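You operate a simulated robot arm through the tools that you are given. There is no shell and no other tool.

You run a simulated robot arm. Do the job below in one go: nothing can be reset, and whatever is moved stays where it is left.

JOB
Switch to HAND, set the card's speed, trim the screw to its thickness, back to AUTO.

It is judged by the outcome, as a careful person would: the job done as asked, and still so three seconds after it is handed in. It fails if anything else is knocked over, pushed out of place, dropped, spilled or broken.

ROBOT AND FRAMES
A 7-joint arm with a two-finger parallel gripper, fixed in place. Base frame: the origin is on the floor under the middle of its stand, x ahead of it, y to its left, z up. Lengths are in cm, angles in degrees, forces in N, time in s.
It reaches about 147.9 cm from its shoulder. Its first joint turns from -166.0 to 166.0 degrees. Payload 4.4 kg.
The TCP is the grasp point between the finger pads, 2.3 cm short of the fingertips. In the tool frame z runs along the fingers and y along their closing line. Largest opening 9.4 cm; finger width 3.8, thickness 1; the body of the gripper, 5.4 by 9.6 cm, starts 3.9 cm behind the TCP.
Orientation is told as [roll, pitch, yaw] about the base's x, y, z axes, in that order, counted from this pose: with the fingers straight down and closing along the base's y, the tool's x points along the base's -x, its y along +y and its z along -z.

CONTROLS
- The arm moves only by the tool step_arm. Its argument "increments" is a list of rows, each a list of 7 numbers: the turn, a rotation vector about the tool's x, y, z in degrees, then the shift along the tool's x, y, z in cm, then the closure, from 0 (fully open) to 1 (shut). In form: [[wx, wy, wz, dx, dy, dz, fingers], ...]. A call has 1 to 20 rows; each row is the pose to reach, as a shift and turn from the pose commanded when the call began, along the tool's axes at that moment. Rows are played at 5 a second. More than 5 cm and 8.6 degrees between two rows, or a gripper value outside its range, and nothing of the call is played. Where a pose cannot be reached the arm comes as near as it can. A force on the tool above 40 N (or 10 N above the force at the start of the call, whichever is more), or a blocked arm, ends the call early, and 0.2 s more pass. The fingers move at their own pace (about 7.2 cm/s each) and stop on an object; they squeeze with about 32 N. The grip force told is the motor's: it shows also when the fingers shut on nothing. Time passes only in rows, and 0.2 s behind the last, so rows that repeat a pose let the fingers close. It gives the time, the measured TCP pose, the force on the tool (base axes), the opening and the grip force at its end, in the units of the frame above (readings bear some noise), with the torque about the TCP (base axes, N m) and any sound that the robot's microphone picked up.
- Cameras (640 x 400 px; columns grow to the right, rows downward): "scene" is fixed at [4.94, 65.06, 179.77]; the picture's right is [-0.44, -0.90, 0.00], its down [-0.53, 0.26, -0.81] and it looks along [0.73, -0.35, -0.59] (base axes); focal length 354 px, centre (320, 200). "wrist" rides on the gripper at [8.6, 1.6, -7.5] in the tool frame; the picture's right is [-0.18, 0.98, 0.00], its down [-0.58, -0.11, -0.81] and it looks along [-0.79, -0.15, 0.59] (tool axes); focal length 243 px, centre (320, 200). There is no depth. A picture from a camera that has moved, and an enlarged one, comes with that camera's place and axes in the base frame and with its lens.
- capture(camera): a new picture of that camera. The clock stands still meanwhile.
- enlarge(camera, box): a new picture of the part [left, top, right, bottom] of that camera's present view, enlarged. The clock stands still meanwhile.
- close_job(): hands the job in; it is judged then, once.

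Nothing tells you positions but the pictures and the camera data. Unless the task says otherwise, let go and move clear before handing in.

The tools are called after "Request:" as a command line: name --pt "numbers of a row" for each row, then --argument value for the rest, lists and objects as JSON in quotes. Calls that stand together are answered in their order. step_arm: Moves the arm, as the interface text tells. Its arguments: {"type":"object","properties":{"increments":{"type":"array","items":{"type":"array","items":{"type":"number"}}}},"required":["increments"]} The other tools are called the same way: capture (camera) takes a picture; enlarge (camera, box) takes an enlarged picture of a part of a camera's view; close_job () hands the job in.

At the start:

```text
t: 0.0
eef_pos: [75.14, -18.6, 140.98]
ee_rot: [-0.1, 0.0, 0.1]
force: [-0.7, 0.0, 0.8]
moment: [0.0, -0.03, 0.01]
width: 9.4
gripper_force: 0.1
```

scene: 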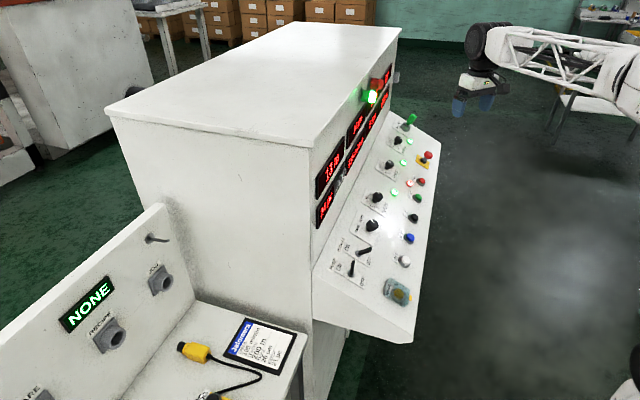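
wrist: 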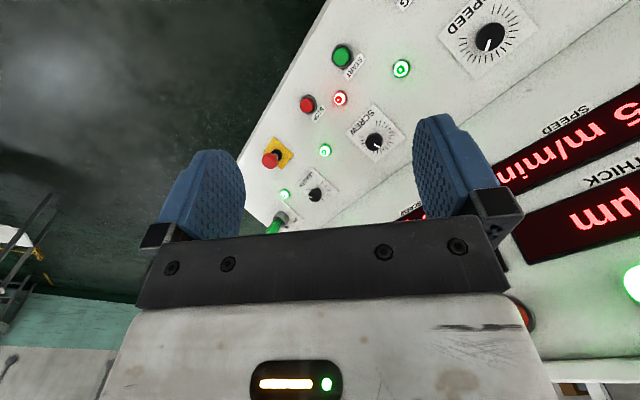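

I see a control console with knobs, buttons and displays, plus a card lying on a side bench. I'll enlarge the views first to read the card and the panel labels.

Request:
enlarge --camera "scene" --box '[170, 300, 330, 400]'

Request:
enlarge --camera "scene" --box '[310, 190, 470, 320]'

Request:
enlarge --camera "scene" --box '[310, 70, 450, 190]'

Request:
enlarge --camera "wrist" --box '[230, 0, 640, 250]'

```text
4.00 times, centred on (250, 350) of scene
camera zoom: at [4.94, 65.06, 179.77], right [-0.44, -0.9, 0.0], down [-0.53, 0.26, -0.81], along [0.73, -0.35, -0.59], focal length 1416 px, centre (600, -400)
```

zoom: 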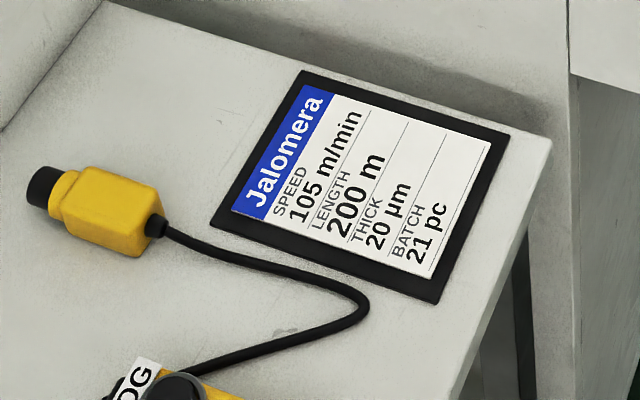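

```text
3.08 times, centred on (390, 255) of scene
camera zoom: at [4.94, 65.06, 179.77], right [-0.44, -0.9, 0.0], down [-0.53, 0.26, -0.81], along [0.73, -0.35, -0.59], focal length 1090 px, centre (105, 31)
```

zoom: 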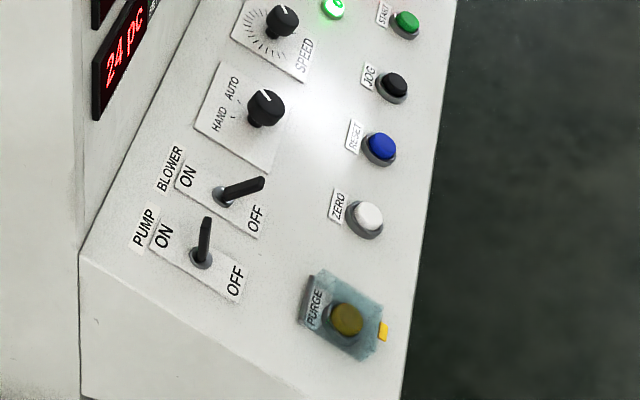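

```text
3.33 times, centred on (380, 130) of scene
camera zoom: at [4.94, 65.06, 179.77], right [-0.44, -0.9, 0.0], down [-0.53, 0.26, -0.81], along [0.73, -0.35, -0.59], focal length 1180 px, centre (120, 433)
```

zoom: 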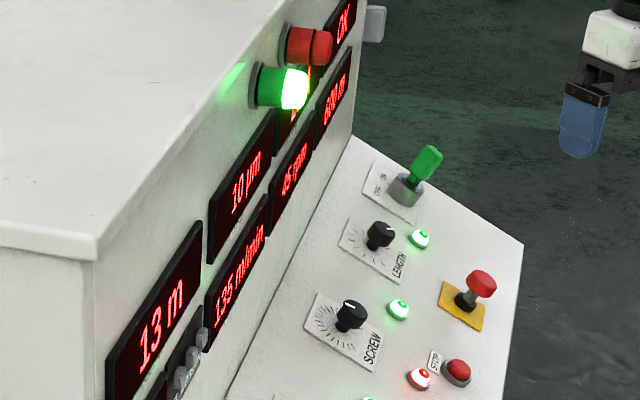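

```text
1.56 times, centred on (435, 125) of wrist
camera zoom: at [66.28, -16.95, 148.34], right [0.18, 0.98, 0.0], down [0.58, -0.11, 0.81], along [0.79, -0.15, -0.59], focal length 379 px, centre (140, 317)
```

zoom: 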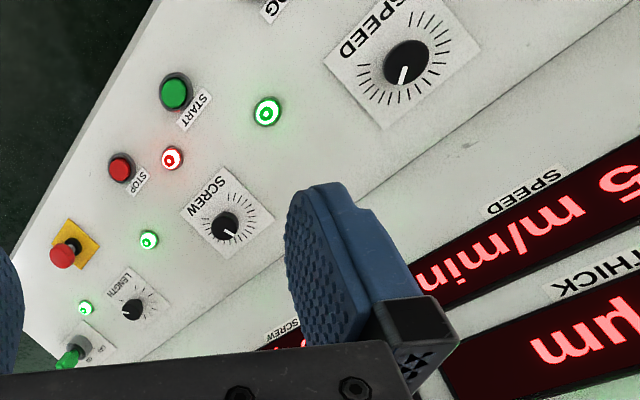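

The card reads speed 105 m/min and thickness 20 µm. The displays show 135 m/min, 10 µm and 45 rpm. I place the sloping panel in front of the robot with its row direction at about -45° yaw (SPEED knob near [85, 5, 109], SCREW near [102, -12, 108]). Next I'll turn the tool to face the panel squarely and look again.

Request:
step_arm --pt "0 0 -7.5 0 0 0 0" --pt "0 0 -15 0 0 0 0" --pt "0 0 -22.5 0 0 0 0" --pt "0 0 -30 0 0 0 0" --pt "0 0 -37.5 0 0 0 0" --pt "0 0 -45 0 0 0 0"

```text
t: 1.4
eef_pos: [75.02, -18.59, 140.94]
ee_rot: [0.0, 0.0, 45.1]
force: [0.8, 0.5, -0.2]
moment: [-0.02, 0.01, 0.04]
width: 9.41
gripper_force: 0.1
```

The tool is yawed 45° as expected. Next I'll tilt it towards the panel normal and take pictures.

Request:
step_arm --pt "0 -7.2 0 0 0 0 0" --pt "0 -14.4 0 0 0 0 0" --pt "0 -21.6 0 0 0 0 0" --pt "0 -28.8 0 0 0 0 0" --pt "0 -36 0 0 0 0 0"

Request:
capture --camera "wrist"

Request:
capture --camera "scene"

```text
t: 2.6
eef_pos: [75.04, -18.58, 140.96]
ee_rot: [0.1, -36.0, 45.0]
force: [-0.1, 0.0, -0.8]
moment: [0.0, -0.01, 0.0]
width: 9.41
gripper_force: 0.0
```

```text
taken
camera wrist: at [65.72, -25.46, 141.78], right [-0.59, 0.8, 0.11], down [0.07, -0.08, 0.99], along [0.8, 0.59, -0.01], focal length 243 px, centre (320, 200)
```

wrist: 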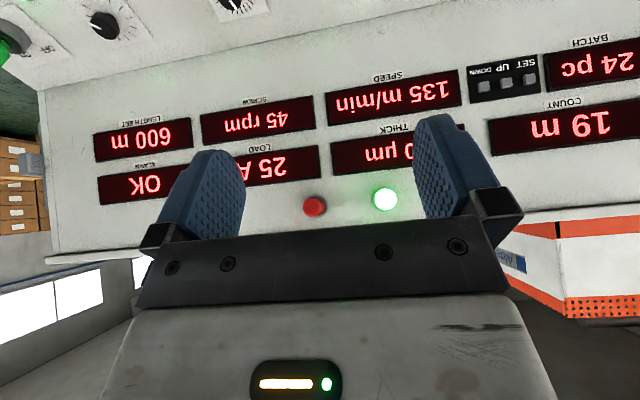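

```text
taken
```

scene: 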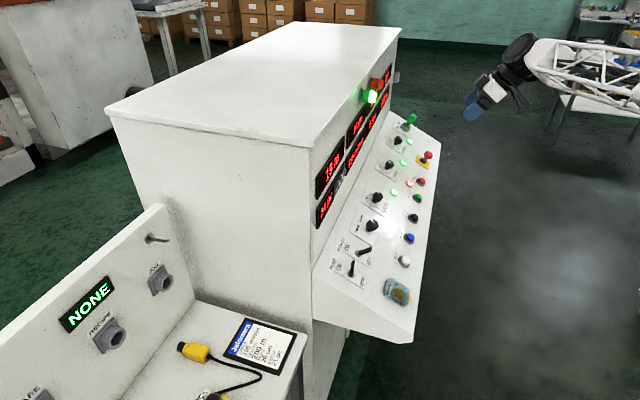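

I can read every display now: SPEED 135, SCREW 45 rpm, THICK 10, LENGTH SET 600, LOAD 25 A, ALARM OK. I'll tilt back and shift left to get a clear view of the selector and the SPEED dial.

Request:
step_arm --pt "0 7.2 0 -0.28 2.63 1.69 0" --pt "0 14.4 0 -0.56 5.26 3.37 0" --pt "0 21.6 0 -0.83 7.89 5.06 0" --pt "0 28.8 0 -1.11 10.52 6.74 0" --pt "0 36 0 -1.39 13.15 8.43 0"

Request:
capture --camera "wrist"

Request:
enlarge --camera "wrist" --box '[240, 20, 440, 180]'

```text
t: 3.8
eef_pos: [70.17, -5.15, 135.0]
ee_rot: [-0.2, 0.1, 44.9]
force: [0.2, 0.1, -0.2]
moment: [-0.03, -0.01, 0.03]
width: 9.4
gripper_force: 0.1
```

```text
taken
camera wrist: at [62.67, -10.01, 142.46], right [-0.56, 0.83, 0.0], down [0.49, 0.34, 0.81], along [0.67, 0.45, -0.59], focal length 243 px, centre (320, 200)
```

wrist: 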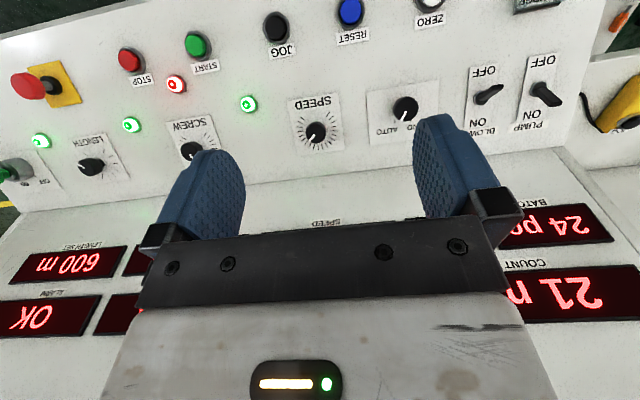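

```text
2.50 times, centred on (340, 100) of wrist
camera zoom: at [62.67, -10.01, 142.46], right [-0.56, 0.83, 0.0], down [0.49, 0.34, 0.81], along [0.67, 0.45, -0.59], focal length 606 px, centre (270, 450)
```

zoom: 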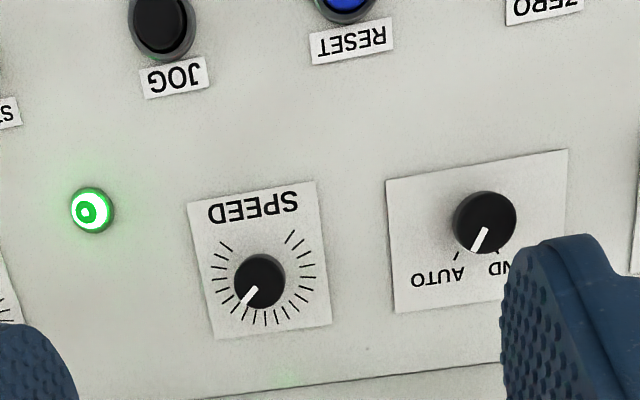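

I can see the selector (AUTO at the image left, HAND to the right), the SPEED dial and the SCREW dial. Before approaching, I'll zoom the scene camera on them so I can triangulate more precisely.

Request:
enlarge --camera "scene" --box '[340, 170, 436, 230]'

Request:
enlarge --camera "scene" --box '[360, 140, 456, 200]'

Request:
enlarge --camera "wrist" --box '[110, 20, 340, 170]'

```text
6.67 times, centred on (388, 200) of scene
camera zoom: at [4.94, 65.06, 179.77], right [-0.44, -0.9, 0.0], down [-0.53, 0.26, -0.81], along [0.73, -0.35, -0.59], focal length 2361 px, centre (-133, 200)
```

zoom: 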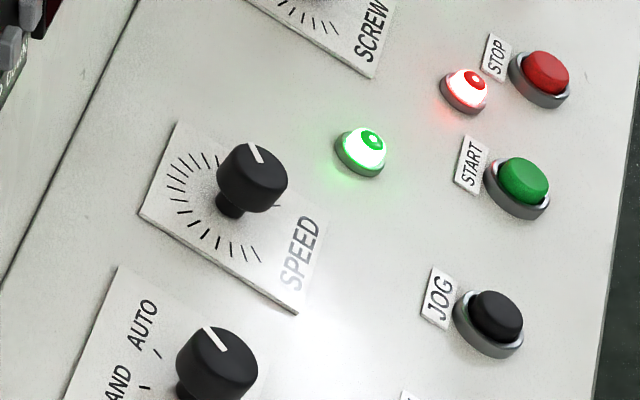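

```text
6.67 times, centred on (408, 170) of scene
camera zoom: at [4.94, 65.06, 179.77], right [-0.44, -0.9, 0.0], down [-0.53, 0.26, -0.81], along [0.73, -0.35, -0.59], focal length 2361 px, centre (-267, 400)
```

zoom: 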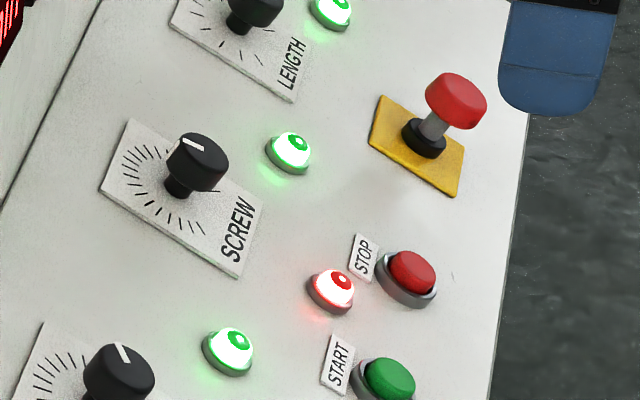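

```text
2.67 times, centred on (225, 95) of wrist
camera zoom: at [62.67, -10.01, 142.46], right [-0.56, 0.83, 0.0], down [0.49, 0.34, 0.81], along [0.67, 0.45, -0.59], focal length 647 px, centre (573, 480)
```

zoom: 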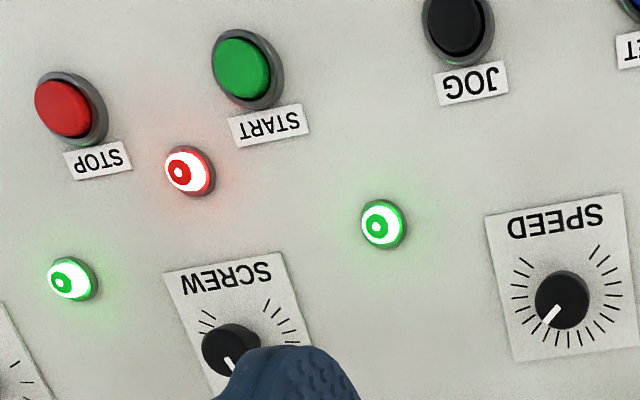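

I take the selector cap to be at about [73.3, 13.5, 109], SPEED at [84.5, 4.1, 109.6] and SCREW at [101, -12.3, 109.4]. The panel slopes about 29° and the caps stand about 3 cm above it. I'll go to a hover above the selector, aligned with the panel normal.

Request:
step_arm --pt "0 -3.6 0 -1.44 1.37 2.37 0.1" --pt "0 -7.2 0 -2.88 2.74 4.74 0.2" --pt "0 -10.9 0 -4.32 4.11 7.11 0.25" --pt "0 -14.5 0 -5.76 5.48 9.48 0.25" --pt "0 -18.1 0 -7.2 6.85 11.85 0.25" --pt "0 -21.7 0 -8.63 8.22 14.2 0.25" --pt "0 -25.4 0 -10.07 9.6 16.58 0.25" --pt "0 -29 0 -11.51 10.97 18.95 0.25"

Request:
capture --camera "wrist"

Request:
capture --camera "scene"

```text
t: 5.6
eef_pos: [70.47, 11.13, 116.17]
ee_rot: [-0.1, -29.2, 45.0]
force: [0.4, 0.1, 0.0]
moment: [-0.03, -0.01, -0.03]
width: 7.05
gripper_force: 0.1
```

```text
taken
camera wrist: at [61.4, 4.36, 118.3], right [-0.58, 0.81, 0.09], down [0.16, 0.01, 0.99], along [0.8, 0.59, -0.13], focal length 243 px, centre (320, 200)
```

wrist: 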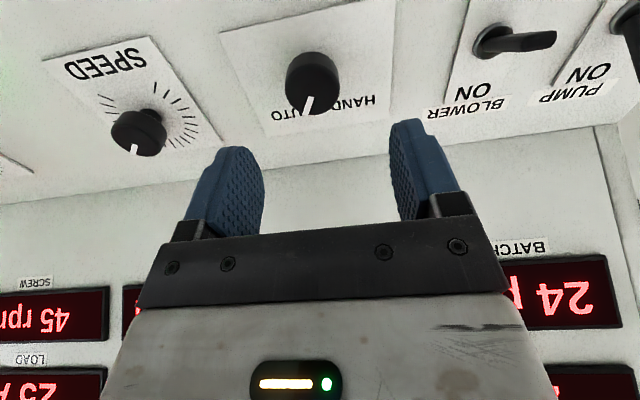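

```text
taken
```

scene: 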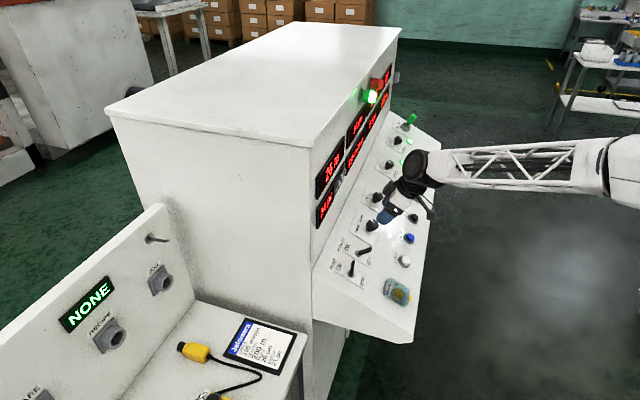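

The selector cap is almost on the tool axis, about 0.4 cm off along the closing line. I'll correct that and come down part of the way, then check again.

Request:
step_arm --pt "0 0 0 0 -0.4 1 0.25" --pt "0 0 0 0 -0.4 2 0.25" --pt "0 0 0 0 -0.4 3 0.25" --pt "0 0 0 0 -0.4 4 0.25" --pt "0 0 0 0 -0.4 5 0.25" --pt "0 0 0 0 -0.4 5 0.25"

Request:
capture --camera "wrist"

Request:
enlarge --camera "scene" --box '[340, 180, 436, 240]'

```text
t: 7.0
eef_pos: [72.32, 12.36, 111.61]
ee_rot: [0.1, -29.0, 44.9]
force: [-0.1, -0.8, 0.4]
moment: [-0.01, 0.02, -0.01]
width: 7.09
gripper_force: 0.1
```

```text
taken
camera wrist: at [63.26, 5.59, 113.81], right [-0.58, 0.81, 0.09], down [0.16, 0.01, 0.99], along [0.8, 0.59, -0.13], focal length 243 px, centre (320, 200)
```

wrist: 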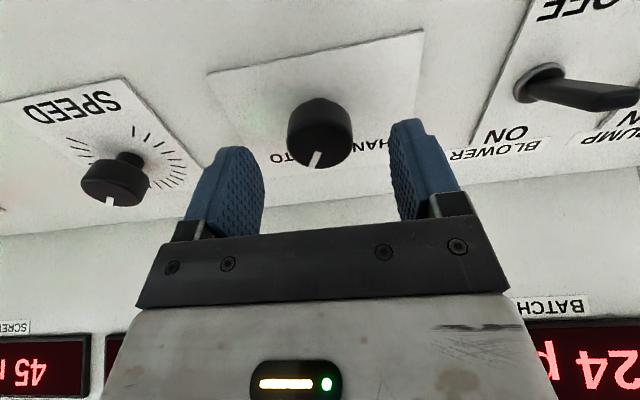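

```text
6.67 times, centred on (388, 210) of scene
camera zoom: at [4.94, 65.06, 179.77], right [-0.44, -0.9, 0.0], down [-0.53, 0.26, -0.81], along [0.73, -0.35, -0.59], focal length 2361 px, centre (-133, 133)
```

zoom: 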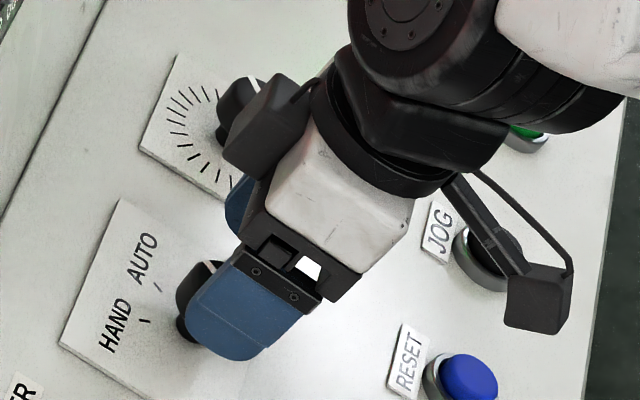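

The cap is now centred between the fingers, about 2.8 cm below the grasp point. I'll come down the remaining 2.5 cm.

Request:
step_arm --pt "0 0 0 0 0 0.7 0.25" --pt "0 0 0 0 0 1.4 0.25" --pt "0 0 0 0 0 2.0 0.25" --pt "0 0 0 0 0 2.5 0.25" --pt "0 0 0 0 0 2.5 0.25"

Request:
capture --camera "wrist"

Request:
enlarge --camera "scene" --box '[340, 180, 436, 240]'

```text
t: 8.2
eef_pos: [73.33, 13.11, 109.51]
ee_rot: [0.0, -29.0, 45.0]
force: [0.4, -0.3, 0.0]
moment: [0.02, 0.01, -0.02]
width: 7.07
gripper_force: 0.1
```

```text
taken
camera wrist: at [64.16, 6.42, 111.73], right [-0.58, 0.81, 0.09], down [0.16, 0.01, 0.99], along [0.8, 0.59, -0.13], focal length 243 px, centre (320, 200)
```

wrist: 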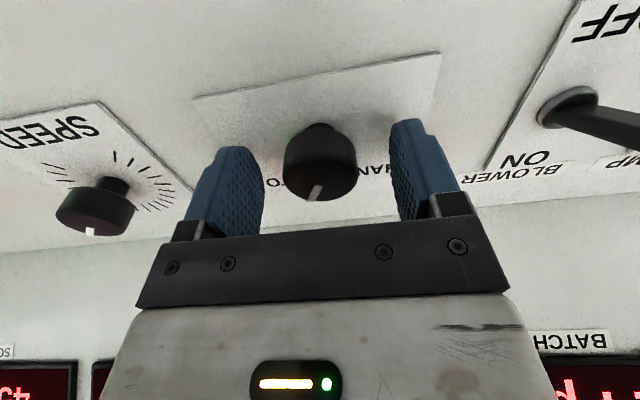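

```text
6.67 times, centred on (388, 210) of scene
camera zoom: at [4.94, 65.06, 179.77], right [-0.44, -0.9, 0.0], down [-0.53, 0.26, -0.81], along [0.73, -0.35, -0.59], focal length 2361 px, centre (-133, 133)
```

zoom: 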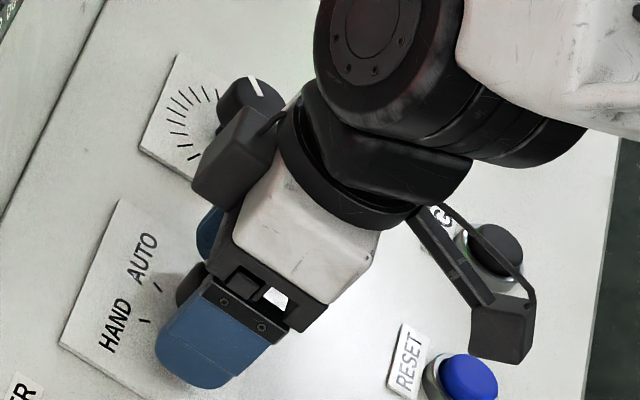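

The cap sits between the pads with the tips just clear of the panel. I'll close on it.

Request:
step_arm --pt "0 0 0 0 0 0 0.4" --pt "0 0 0 0 0 0 0.6" --pt "0 0 0 0 0 0 0.8" --pt "0 0 0 0 0 0 1"

Request:
capture --camera "wrist"

```text
t: 9.2
eef_pos: [73.22, 13.21, 109.62]
ee_rot: [0.0, -29.0, 45.0]
force: [-9.8, 7.4, 1.4]
moment: [0.18, 0.07, 0.08]
width: 3.56
gripper_force: 45.3
```

```text
taken
camera wrist: at [64.12, 6.44, 111.73], right [-0.58, 0.81, 0.09], down [0.16, 0.01, 0.99], along [0.8, 0.59, -0.13], focal length 243 px, centre (320, 200)
```

wrist: 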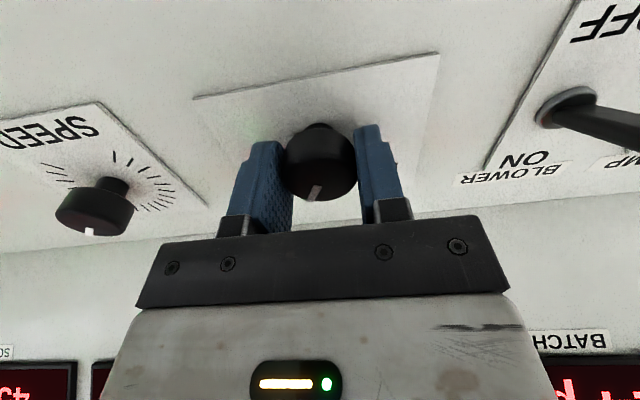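

I have a grip at 3.56 cm with a side load of about 12 N along the closing line. I'll ease that off with a small shift before turning.

Request:
step_arm --pt "0 0 0 0 0.1 0 1" --pt "0 0 0 0 0.1 0 1"

```text
t: 9.8
eef_pos: [73.19, 13.21, 109.44]
ee_rot: [0.0, -29.0, 45.0]
force: [4.7, -4.9, -1.7]
moment: [-0.24, 0.26, 0.0]
width: 3.55
gripper_force: 45.2
```

The side load reversed to about 7 N, so the true centre is slightly back. I'll centre it and start turning counter-clockwise (negative about tool z) towards HAND.

Request:
step_arm --pt "0 0 0 0 -0.035 0 1" --pt "0 0 -5 0 -0.035 0 1" --pt "0 0 -10 0 -0.035 0 1" --pt "0 0 -15 0 -0.035 0 1" --pt "0 0 -20 0 -0.035 0 1"

Request:
capture --camera "wrist"

Request:
enlarge --camera "scene" --box '[340, 180, 436, 240]'

```text
t: 11.0
eef_pos: [73.2, 13.18, 109.47]
ee_rot: [-10.8, -27.1, 67.8]
force: [-3.5, -11.9, 2.5]
moment: [0.52, 0.54, 0.35]
width: 3.58
gripper_force: 45.1
```

```text
taken
camera wrist: at [66.25, 4.31, 111.7], right [-0.8, 0.6, -0.08], down [0.02, 0.15, 0.99], along [0.6, 0.79, -0.13], focal length 243 px, centre (320, 200)
```

wrist: 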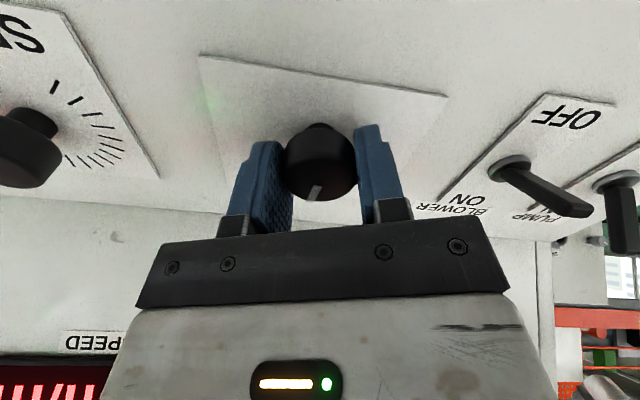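

```text
6.67 times, centred on (388, 210) of scene
camera zoom: at [4.94, 65.06, 179.77], right [-0.44, -0.9, 0.0], down [-0.53, 0.26, -0.81], along [0.73, -0.35, -0.59], focal length 2361 px, centre (-133, 133)
```

zoom: 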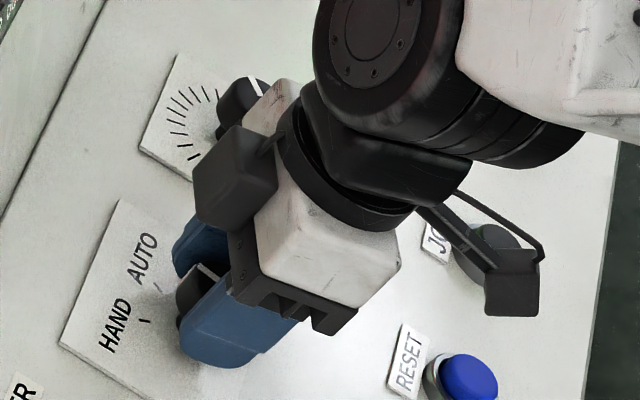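

The knob turns with the fingers, since the pointer stays fixed relative to them. I'll continue another 40° to reach HAND.

Request:
step_arm --pt "0 0 -5 0.04 0 0 1" --pt "0 0 -10 0.04 0 0 1" --pt "0 0 -15 0.04 0 0 1" --pt "0 0 -20 0.04 0 0 1" --pt "0 0 -25 0.04 0 0 1" --pt "0 0 -30 0.04 0 0 1" --pt "0 0 -35 0.04 0 0 1" --pt "0 0 -40 0.04 0 0 1"

Request:
capture --camera "wrist"

Request:
enlarge --camera "scene" --box '[340, 180, 436, 240]'

```text
t: 12.8
eef_pos: [73.12, 13.1, 109.35]
ee_rot: [-25.7, -13.9, 108.3]
force: [3.9, 9.2, 10.1]
moment: [0.72, 1.04, -0.28]
width: 3.6
gripper_force: 44.9
```

```text
taken
camera wrist: at [71.7, 2.39, 113.08], right [-0.93, -0.01, -0.37], down [-0.36, 0.28, 0.89], along [0.09, 0.96, -0.26], focal length 243 px, centre (320, 200)
```

wrist: 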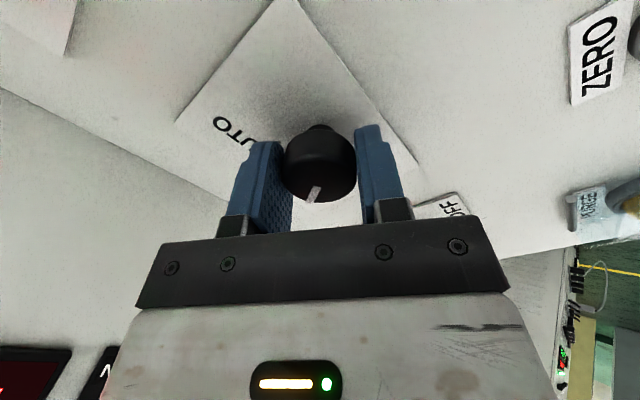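

```text
6.67 times, centred on (388, 210) of scene
camera zoom: at [4.94, 65.06, 179.77], right [-0.44, -0.9, 0.0], down [-0.53, 0.26, -0.81], along [0.73, -0.35, -0.59], focal length 2361 px, centre (-133, 133)
```

zoom: 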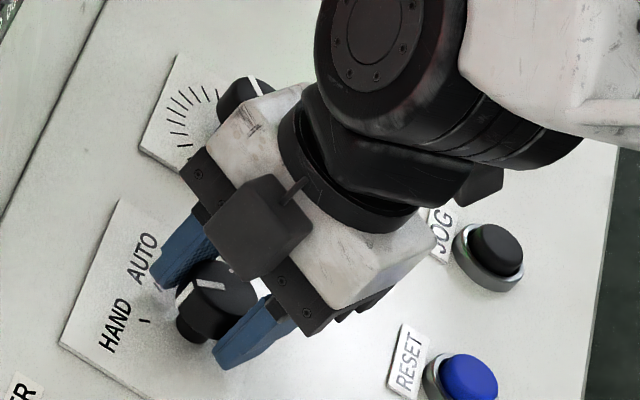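

The pointer has swung round by about 60°, and there is some resisting torque, so it may be at its stop. I'll open the fingers and check where it settles.

Request:
step_arm --pt "0 0 0 0 0 0 0.5" --pt "0 0 0 0 0 0 0.25" --pt "0 0 0 0 0 0 0.25" --pt "0 0 0 0 0 -1 0.25" --pt "0 0 0 0 0 -2 0.25" --pt "0 0 0 0 0 -3 0.25" --pt "0 0 0 0 0 -4 0.25"

Request:
capture --camera "wrist"

Request:
enlarge --camera "scene" --box '[340, 180, 436, 240]'

```text
t: 14.4
eef_pos: [71.89, 11.8, 113.01]
ee_rot: [-25.6, -14.0, 108.2]
force: [-0.8, -0.2, 0.5]
moment: [-0.07, 0.0, 0.01]
width: 7.02
gripper_force: 0.1
```

```text
taken
camera wrist: at [70.41, 1.02, 116.61], right [-0.93, -0.01, -0.37], down [-0.36, 0.28, 0.89], along [0.09, 0.96, -0.26], focal length 243 px, centre (320, 200)
```

wrist: 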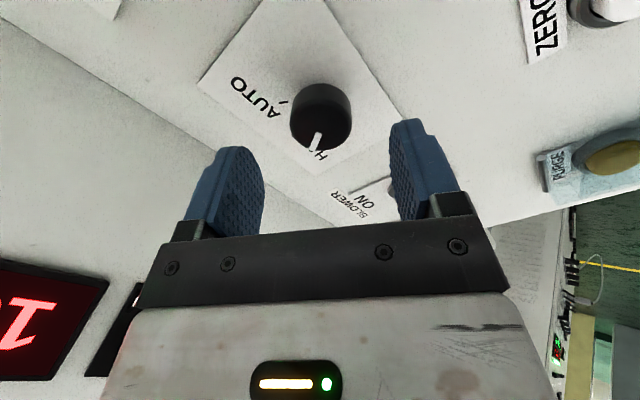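

```text
6.67 times, centred on (388, 210) of scene
camera zoom: at [4.94, 65.06, 179.77], right [-0.44, -0.9, 0.0], down [-0.53, 0.26, -0.81], along [0.73, -0.35, -0.59], focal length 2361 px, centre (-133, 133)
```

zoom: 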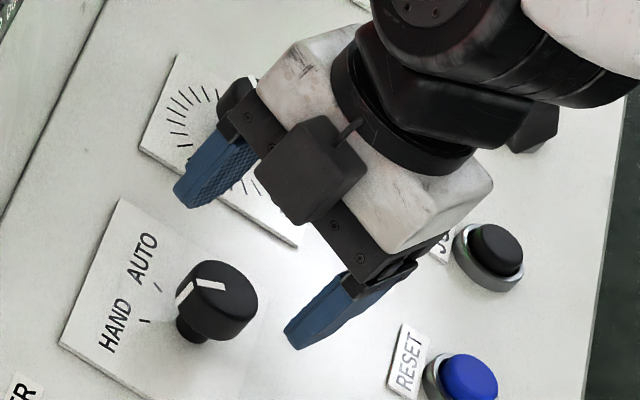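

The pointer now points at HAND. I'll zoom in closer to confirm it has seated properly.

Request:
enlarge --camera "scene" --box '[350, 205, 390, 230]'

Request:
enlarge --camera "wrist" --box '[200, 40, 400, 165]'

Request:
enlarge --camera "scene" --box '[305, 60, 405, 240]'

```text
16.00 times, centred on (370, 218) of scene
camera zoom: at [4.94, 65.06, 179.77], right [-0.44, -0.9, 0.0], down [-0.53, 0.26, -0.81], along [0.73, -0.35, -0.59], focal length 5666 px, centre (-480, -80)
```

zoom: 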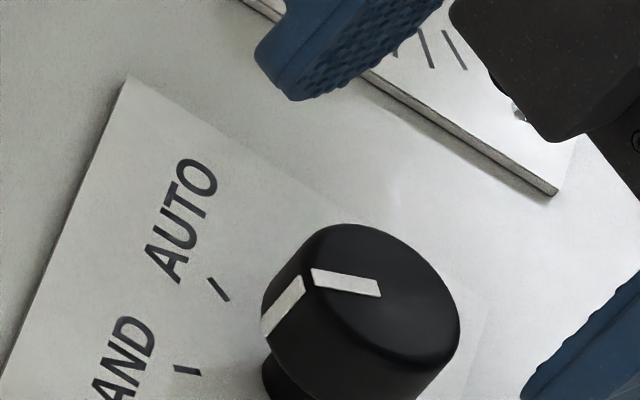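

```text
3.20 times, centred on (300, 102) of wrist
camera zoom: at [70.41, 1.02, 116.61], right [-0.93, -0.01, -0.37], down [-0.36, 0.28, 0.89], along [0.09, 0.96, -0.26], focal length 776 px, centre (384, 512)
```

zoom: 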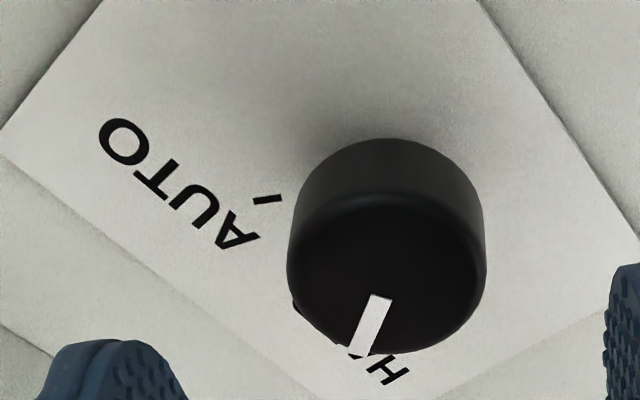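

```text
2.22 times, centred on (355, 150) of scene
camera zoom: at [4.94, 65.06, 179.77], right [-0.44, -0.9, 0.0], down [-0.53, 0.26, -0.81], along [0.73, -0.35, -0.59], focal length 787 px, centre (242, 311)
```

zoom: 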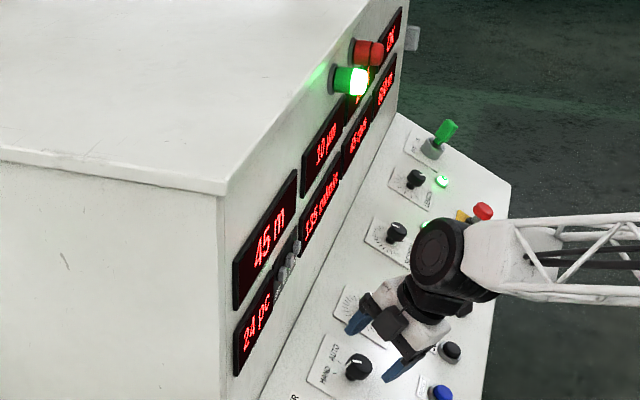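

The selector is confirmed at HAND. Next I'll swing back to the aligned orientation and hover over the SPEED knob.

Request:
step_arm --pt "0 0 0 0 0 -1.41 0.25" --pt "0 0 7.5 1.47 -1.06 -1.41 0.25" --pt "0 0 15 2.94 -2.13 -1.41 0.25" --pt "0 0 22.5 4.41 -3.19 -1.41 0.25" --pt "0 0 30 5.88 -4.25 -1.41 0.25" --pt "0 0 37.5 7.36 -5.31 -1.41 0.25" --pt "0 0 45 8.83 -6.38 -1.41 0.25" --pt "0 0 52.5 10.3 -7.44 -1.41 0.25" --pt "0 0 60 11.77 -8.5 -1.41 0.25" --pt "0 0 60 11.77 -8.5 -1.41 0.25"

Request:
capture --camera "wrist"

Request:
enlarge --camera "scene" --box '[330, 140, 450, 230]'

```text
t: 16.6
eef_pos: [82.51, 1.89, 114.96]
ee_rot: [0.0, -29.0, 44.9]
force: [-0.4, -0.3, -0.1]
moment: [-0.02, 0.03, -0.03]
width: 7.05
gripper_force: 0.1
```

```text
taken
camera wrist: at [73.35, -4.81, 117.25], right [-0.58, 0.81, 0.09], down [0.16, 0.01, 0.99], along [0.8, 0.59, -0.13], focal length 243 px, centre (320, 200)
```

wrist: 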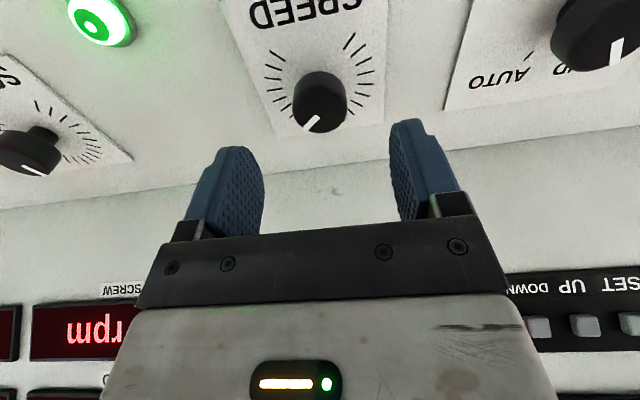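

```text
4.44 times, centred on (390, 185) of scene
camera zoom: at [4.94, 65.06, 179.77], right [-0.44, -0.9, 0.0], down [-0.53, 0.26, -0.81], along [0.73, -0.35, -0.59], focal length 1574 px, centre (9, 267)
```

zoom: 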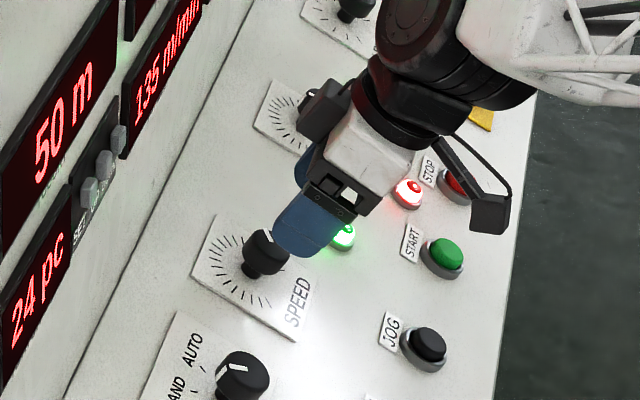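

The SPEED cap lies right on the tool axis. I'll come down 5.7 cm around it and close.

Request:
step_arm --pt "0 0 0 0 0 1 0.25" --pt "0 0 0 0 0 2 0.25" --pt "0 0 0 0 0 3 0.25" --pt "0 0 0 0 0 4 0.25" --pt "0 0 0 0 0 4.8 0.25" --pt "0 0 0 0 0 5.4 0.25" --pt "0 0 0 0 0 5.7 0.25" --pt "0 0 0 0 0 5.7 0.25"

Request:
capture --camera "wrist"

```text
t: 18.4
eef_pos: [84.36, 4.0, 109.93]
ee_rot: [0.0, -28.9, 45.0]
force: [-0.2, -0.5, 1.0]
moment: [-0.02, 0.0, 0.02]
width: 7.02
gripper_force: 0.0
```

```text
taken
camera wrist: at [75.25, -2.75, 112.12], right [-0.58, 0.81, 0.09], down [0.16, 0.01, 0.99], along [0.8, 0.59, -0.13], focal length 243 px, centre (320, 200)
```

wrist: 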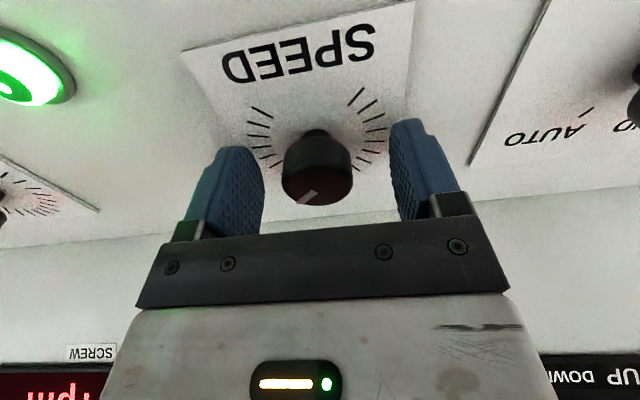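

The cap is a hair to the left of centre. I'll nudge over slightly while closing the fingers.

Request:
step_arm --pt "0 0 0 0 -0.08 0 0.4" --pt "0 0 0 0 -0.08 0 0.6" --pt "0 0 0 0 -0.08 0 0.8" --pt "0 0 0 0 -0.08 0 1" --pt "0 0 0 0 -0.08 0 1"

Request:
capture --camera "wrist"

Request:
enlarge --camera "scene" --box '[310, 60, 410, 220]'

```text
t: 19.6
eef_pos: [84.51, 3.83, 109.96]
ee_rot: [0.0, -29.1, 45.0]
force: [7.4, -5.0, -0.3]
moment: [0.25, 0.15, 0.14]
width: 3.38
gripper_force: 45.0
```

```text
taken
camera wrist: at [75.33, -2.85, 112.14], right [-0.58, 0.81, 0.09], down [0.16, 0.01, 0.99], along [0.8, 0.59, -0.13], focal length 243 px, centre (320, 200)
```

wrist: 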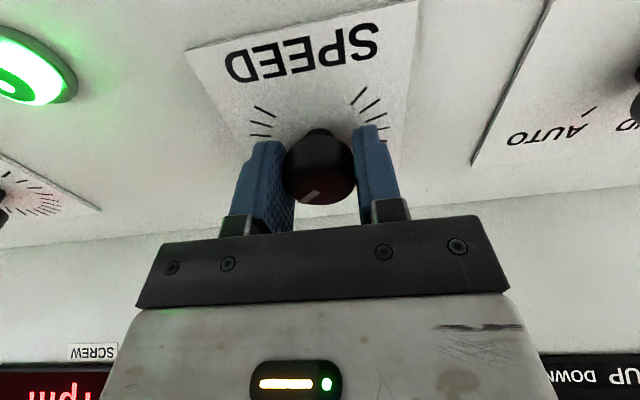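

```text
2.50 times, centred on (360, 140) of scene
camera zoom: at [4.94, 65.06, 179.77], right [-0.44, -0.9, 0.0], down [-0.53, 0.26, -0.81], along [0.73, -0.35, -0.59], focal length 885 px, centre (220, 350)
```

zoom: 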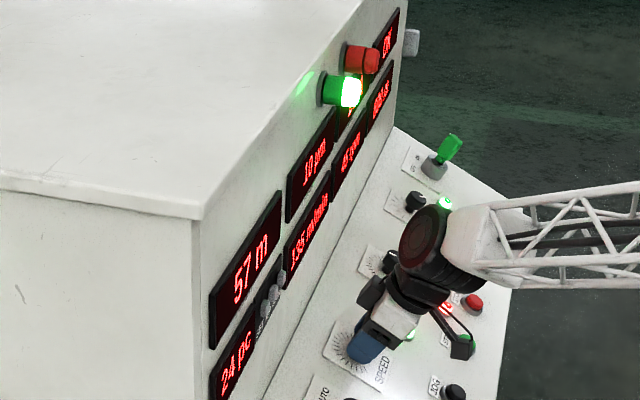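

I have the SPEED knob gripped and can still see the displays. I'll turn it 15° counter-clockwise and read the display to calibrate.

Request:
step_arm --pt "0 0 0 0 -0.04 0 1" --pt "0 0 -5 0 -0.04 0 1" --pt "0 0 -10 0 -0.04 0 1" --pt "0 0 -15 0 -0.04 0 1" --pt "0 0 -15 0 -0.04 0 1"

Request:
enlarge --camera "scene" --box '[330, 85, 400, 185]'

Request:
capture --camera "wrist"

```text
t: 20.8
eef_pos: [84.5, 3.82, 109.76]
ee_rot: [-8.2, -27.8, 62.1]
force: [-24.6, -11.4, 2.3]
moment: [0.3, 0.59, 0.29]
width: 3.39
gripper_force: 45.2
```

```text
4.00 times, centred on (365, 135) of scene
camera zoom: at [4.94, 65.06, 179.77], right [-0.44, -0.9, 0.0], down [-0.53, 0.26, -0.81], along [0.73, -0.35, -0.59], focal length 1416 px, centre (140, 460)
```

zoom: 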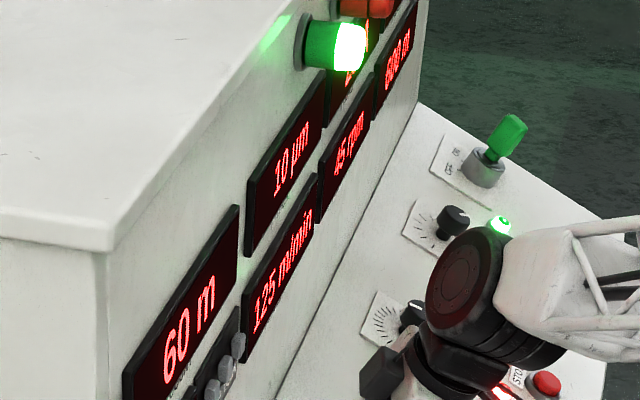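

```text
taken
camera wrist: at [76.89, -4.55, 112.07], right [-0.75, 0.66, -0.04], down [0.06, 0.12, 0.99], along [0.66, 0.74, -0.13], focal length 243 px, centre (320, 200)
```

wrist: 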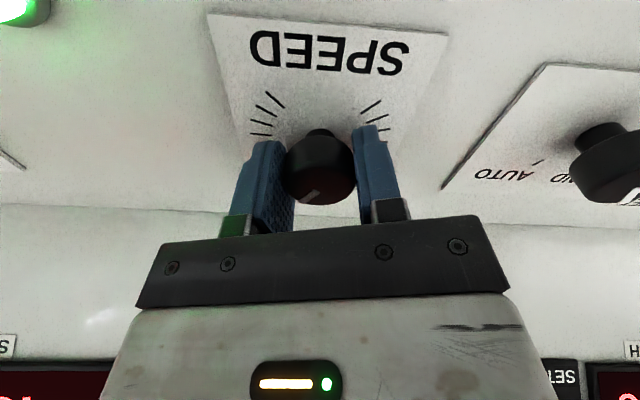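

Speed now reads about 125 after 15°. A side load is building up, so I'll re-centre slightly and continue turning.

Request:
step_arm --pt "0 0 0 0.08 0.06 0 1" --pt "0 0 -5 0.08 0.06 0 1" --pt "0 0 -10 0.08 0.06 0 1" --pt "0 0 -15 0.08 0.06 0 1" --pt "0 0 -15 0.08 0.06 0 1"

Request:
enlarge --camera "scene" --box '[330, 85, 400, 185]'

```text
t: 22.0
eef_pos: [84.51, 3.78, 109.85]
ee_rot: [-15.6, -24.7, 78.5]
force: [15.0, 3.1, 9.1]
moment: [0.37, 0.45, 0.32]
width: 3.37
gripper_force: 44.8
```

```text
4.00 times, centred on (365, 135) of scene
camera zoom: at [4.94, 65.06, 179.77], right [-0.44, -0.9, 0.0], down [-0.53, 0.26, -0.81], along [0.73, -0.35, -0.59], focal length 1416 px, centre (140, 460)
```

zoom: 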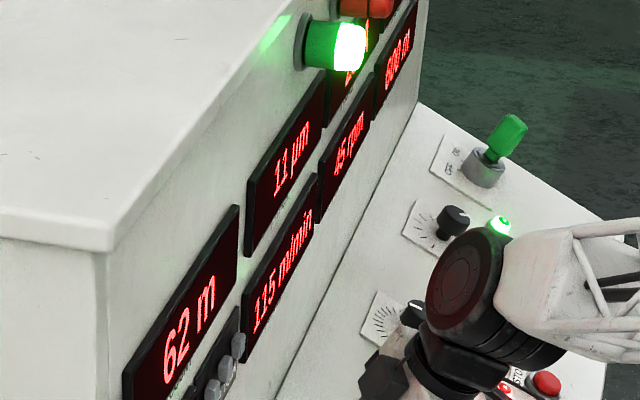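

It's reading about 115. I'll zoom in to read the digits exactly.

Request:
enlarge --camera "scene" --box '[360, 110, 424, 150]'

Request:
enlarge --camera "scene" --box '[385, 130, 417, 175]'

```text
10.00 times, centred on (392, 130) of scene
camera zoom: at [4.94, 65.06, 179.77], right [-0.44, -0.9, 0.0], down [-0.53, 0.26, -0.81], along [0.73, -0.35, -0.59], focal length 3541 px, centre (-400, 900)
```

zoom: 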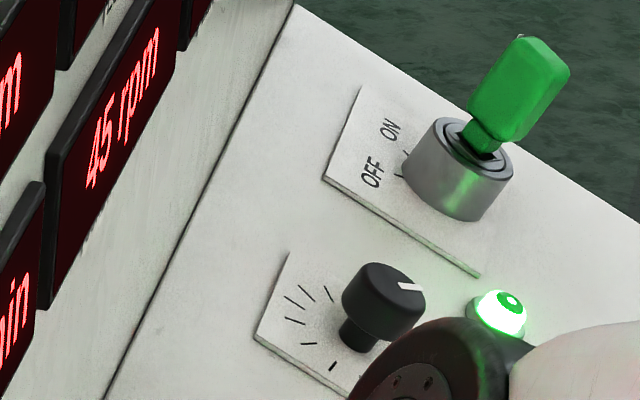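

```text
8.89 times, centred on (401, 152) of scene
camera zoom: at [4.94, 65.06, 179.77], right [-0.44, -0.9, 0.0], down [-0.53, 0.26, -0.81], along [0.73, -0.35, -0.59], focal length 3148 px, centre (-400, 622)
```

zoom: 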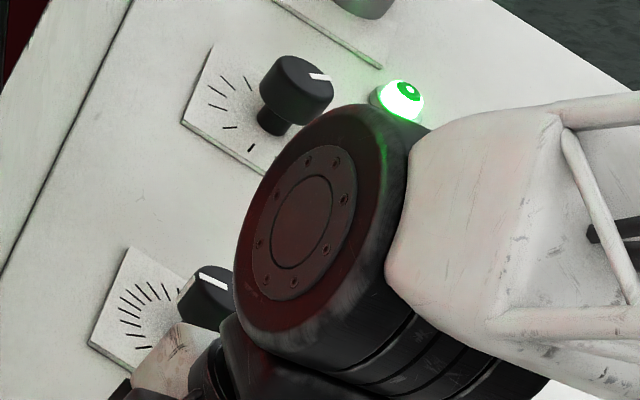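

I framed the wrong area. I'll aim the zoom at the speed and thickness displays.

Request:
enlarge --camera "scene" --box '[336, 120, 380, 176]'

```text
7.14 times, centred on (358, 148) of scene
camera zoom: at [4.94, 65.06, 179.77], right [-0.44, -0.9, 0.0], down [-0.53, 0.26, -0.81], along [0.73, -0.35, -0.59], focal length 2529 px, centre (49, 571)
```

zoom: 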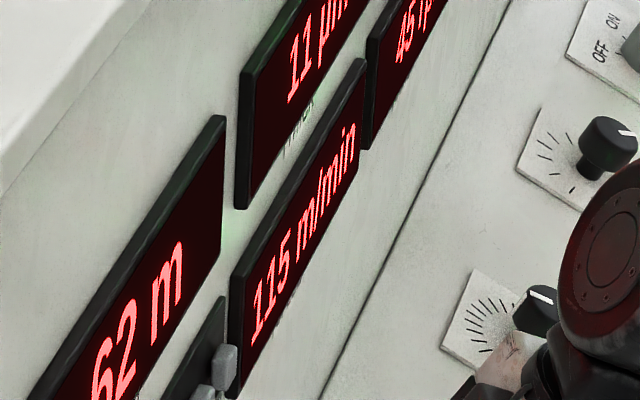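

It reads exactly 115 m/min, so the dial gives 10 m/min per 15°. Another 15° should bring it to 105.

Request:
step_arm --pt "0 0 0 -0.04 -0.07 0 1" --pt "0 0 -5 -0.04 -0.07 0 1" --pt "0 0 -10 -0.04 -0.07 0 1" --pt "0 0 -15 -0.04 -0.07 0 1" --pt "0 0 -15 -0.04 -0.07 0 1"

Request:
enlarge --camera "scene" --box '[336, 120, 380, 176]'

Request:
capture --camera "wrist"

```text
t: 23.2
eef_pos: [84.45, 3.99, 109.84]
ee_rot: [-21.4, -20.0, 93.9]
force: [-10.3, -3.5, 17.5]
moment: [0.02, 0.77, 0.25]
width: 3.41
gripper_force: 45.0
```

```text
7.14 times, centred on (358, 148) of scene
camera zoom: at [4.94, 65.06, 179.77], right [-0.44, -0.9, 0.0], down [-0.53, 0.26, -0.81], along [0.73, -0.35, -0.59], focal length 2529 px, centre (49, 571)
```

zoom: 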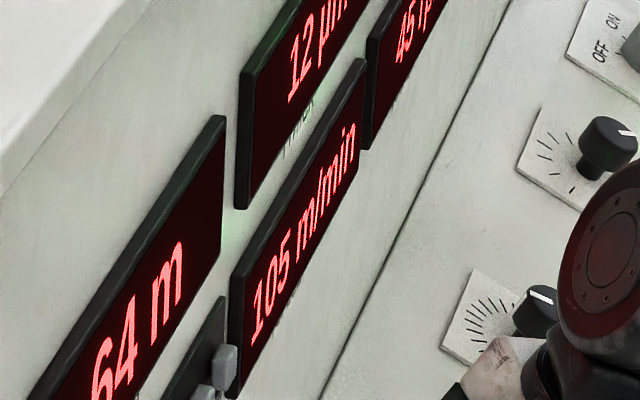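

```text
taken
camera wrist: at [80.86, -6.64, 112.78], right [-0.93, 0.23, -0.27], down [-0.21, 0.26, 0.94], along [0.29, 0.94, -0.2], focal length 243 px, centre (320, 200)
```

wrist: 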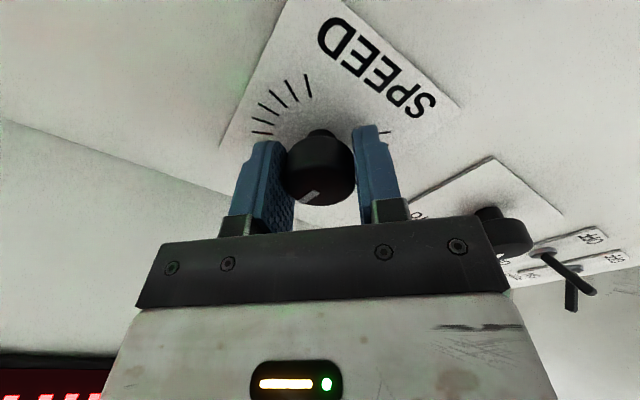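

SPEED shows 105 m/min and thickness is drifting to about 12. I'll release the knob, back off along the axis and check that the speed holds.

Request:
step_arm --pt "0 0 0 0 0 0 0.7" --pt "0 0 0 0 0 0 0.4" --pt "0 0 0 0 0 0 0.25" --pt "0 0 0 0 0 0 0.25" --pt "0 0 0 0 0 -1 0.25" --pt "0 0 0 0 0 -2.5 0.25" --pt "0 0 0 0 0 -4 0.25" --pt "0 0 0 0 0 -5.7 0.25"

Request:
enlarge --camera "scene" --box '[336, 120, 380, 176]'

Request:
capture --camera "wrist"

Request:
enlarge --camera "scene" --box '[340, 170, 436, 230]'

```text
t: 25.0
eef_pos: [82.49, 2.03, 114.71]
ee_rot: [-21.4, -20.0, 93.8]
force: [0.3, 0.4, 0.5]
moment: [0.04, 0.02, 0.01]
width: 7.04
gripper_force: 0.1
```

```text
7.14 times, centred on (358, 148) of scene
camera zoom: at [4.94, 65.06, 179.77], right [-0.44, -0.9, 0.0], down [-0.53, 0.26, -0.81], along [0.73, -0.35, -0.59], focal length 2529 px, centre (49, 571)
```

zoom: 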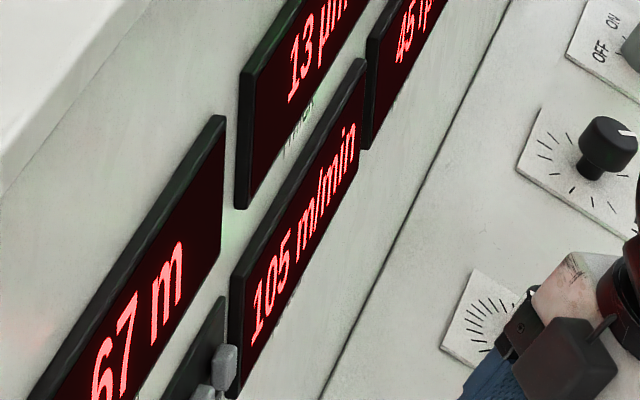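

```text
taken
camera wrist: at [78.83, -8.54, 117.73], right [-0.93, 0.23, -0.27], down [-0.21, 0.26, 0.94], along [0.29, 0.94, -0.2], focal length 243 px, centre (320, 200)
```

wrist: 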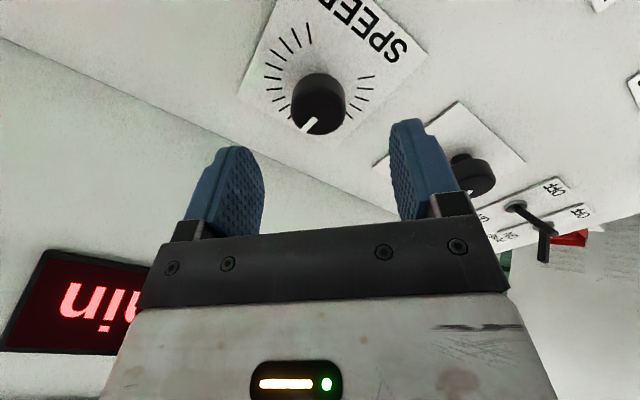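

```text
6.67 times, centred on (388, 200) of scene
camera zoom: at [4.94, 65.06, 179.77], right [-0.44, -0.9, 0.0], down [-0.53, 0.26, -0.81], along [0.73, -0.35, -0.59], focal length 2361 px, centre (-133, 200)
```

zoom: 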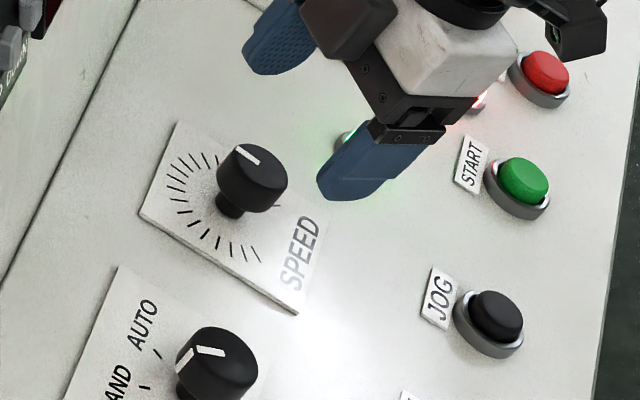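

Speed holds at 105 and thickness has settled at 13 (30 × 45 / 105), so 20 µm needs about 70 rpm. I'll move over to hover above the SCREW knob, keeping this wrist angle so I have room to turn clockwise.

Request:
step_arm --pt "0 0 0 2.05 -2.07 -0.41 0.25" --pt "0 0 0 4.09 -4.14 -0.41 0.25" --pt "0 0 0 6.14 -6.21 -0.41 0.25" --pt "0 0 0 8.19 -8.28 -0.41 0.25" --pt "0 0 0 10.23 -10.35 -0.41 0.25" --pt "0 0 0 12.28 -12.42 -0.41 0.25" --pt "0 0 0 14.32 -14.49 -0.41 0.25" --pt "0 0 0 16.37 -16.56 -0.41 0.25" --pt "0 0 0 16.37 -16.56 -0.41 0.25"

Request:
capture --camera "wrist"

Request:
capture --camera "scene"

```text
t: 27.0
eef_pos: [98.9, -14.83, 115.29]
ee_rot: [-21.4, -19.9, 93.8]
force: [-0.7, 0.0, -0.5]
moment: [0.02, -0.02, 0.06]
width: 7.05
gripper_force: 0.1
```

```text
taken
camera wrist: at [95.35, -25.29, 118.17], right [-0.93, 0.23, -0.27], down [-0.21, 0.26, 0.94], along [0.29, 0.94, -0.19], focal length 243 px, centre (320, 200)
```

wrist: 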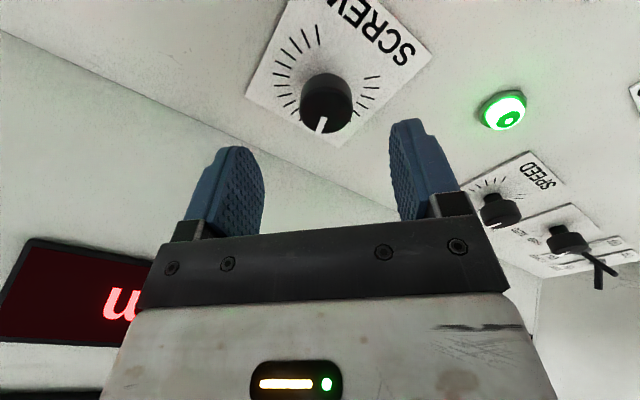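

```text
taken
```

scene: 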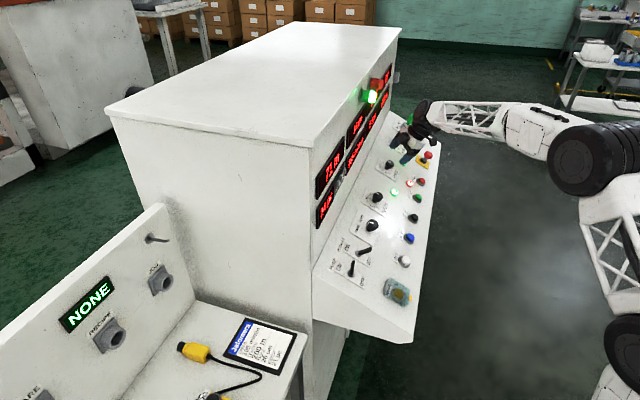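

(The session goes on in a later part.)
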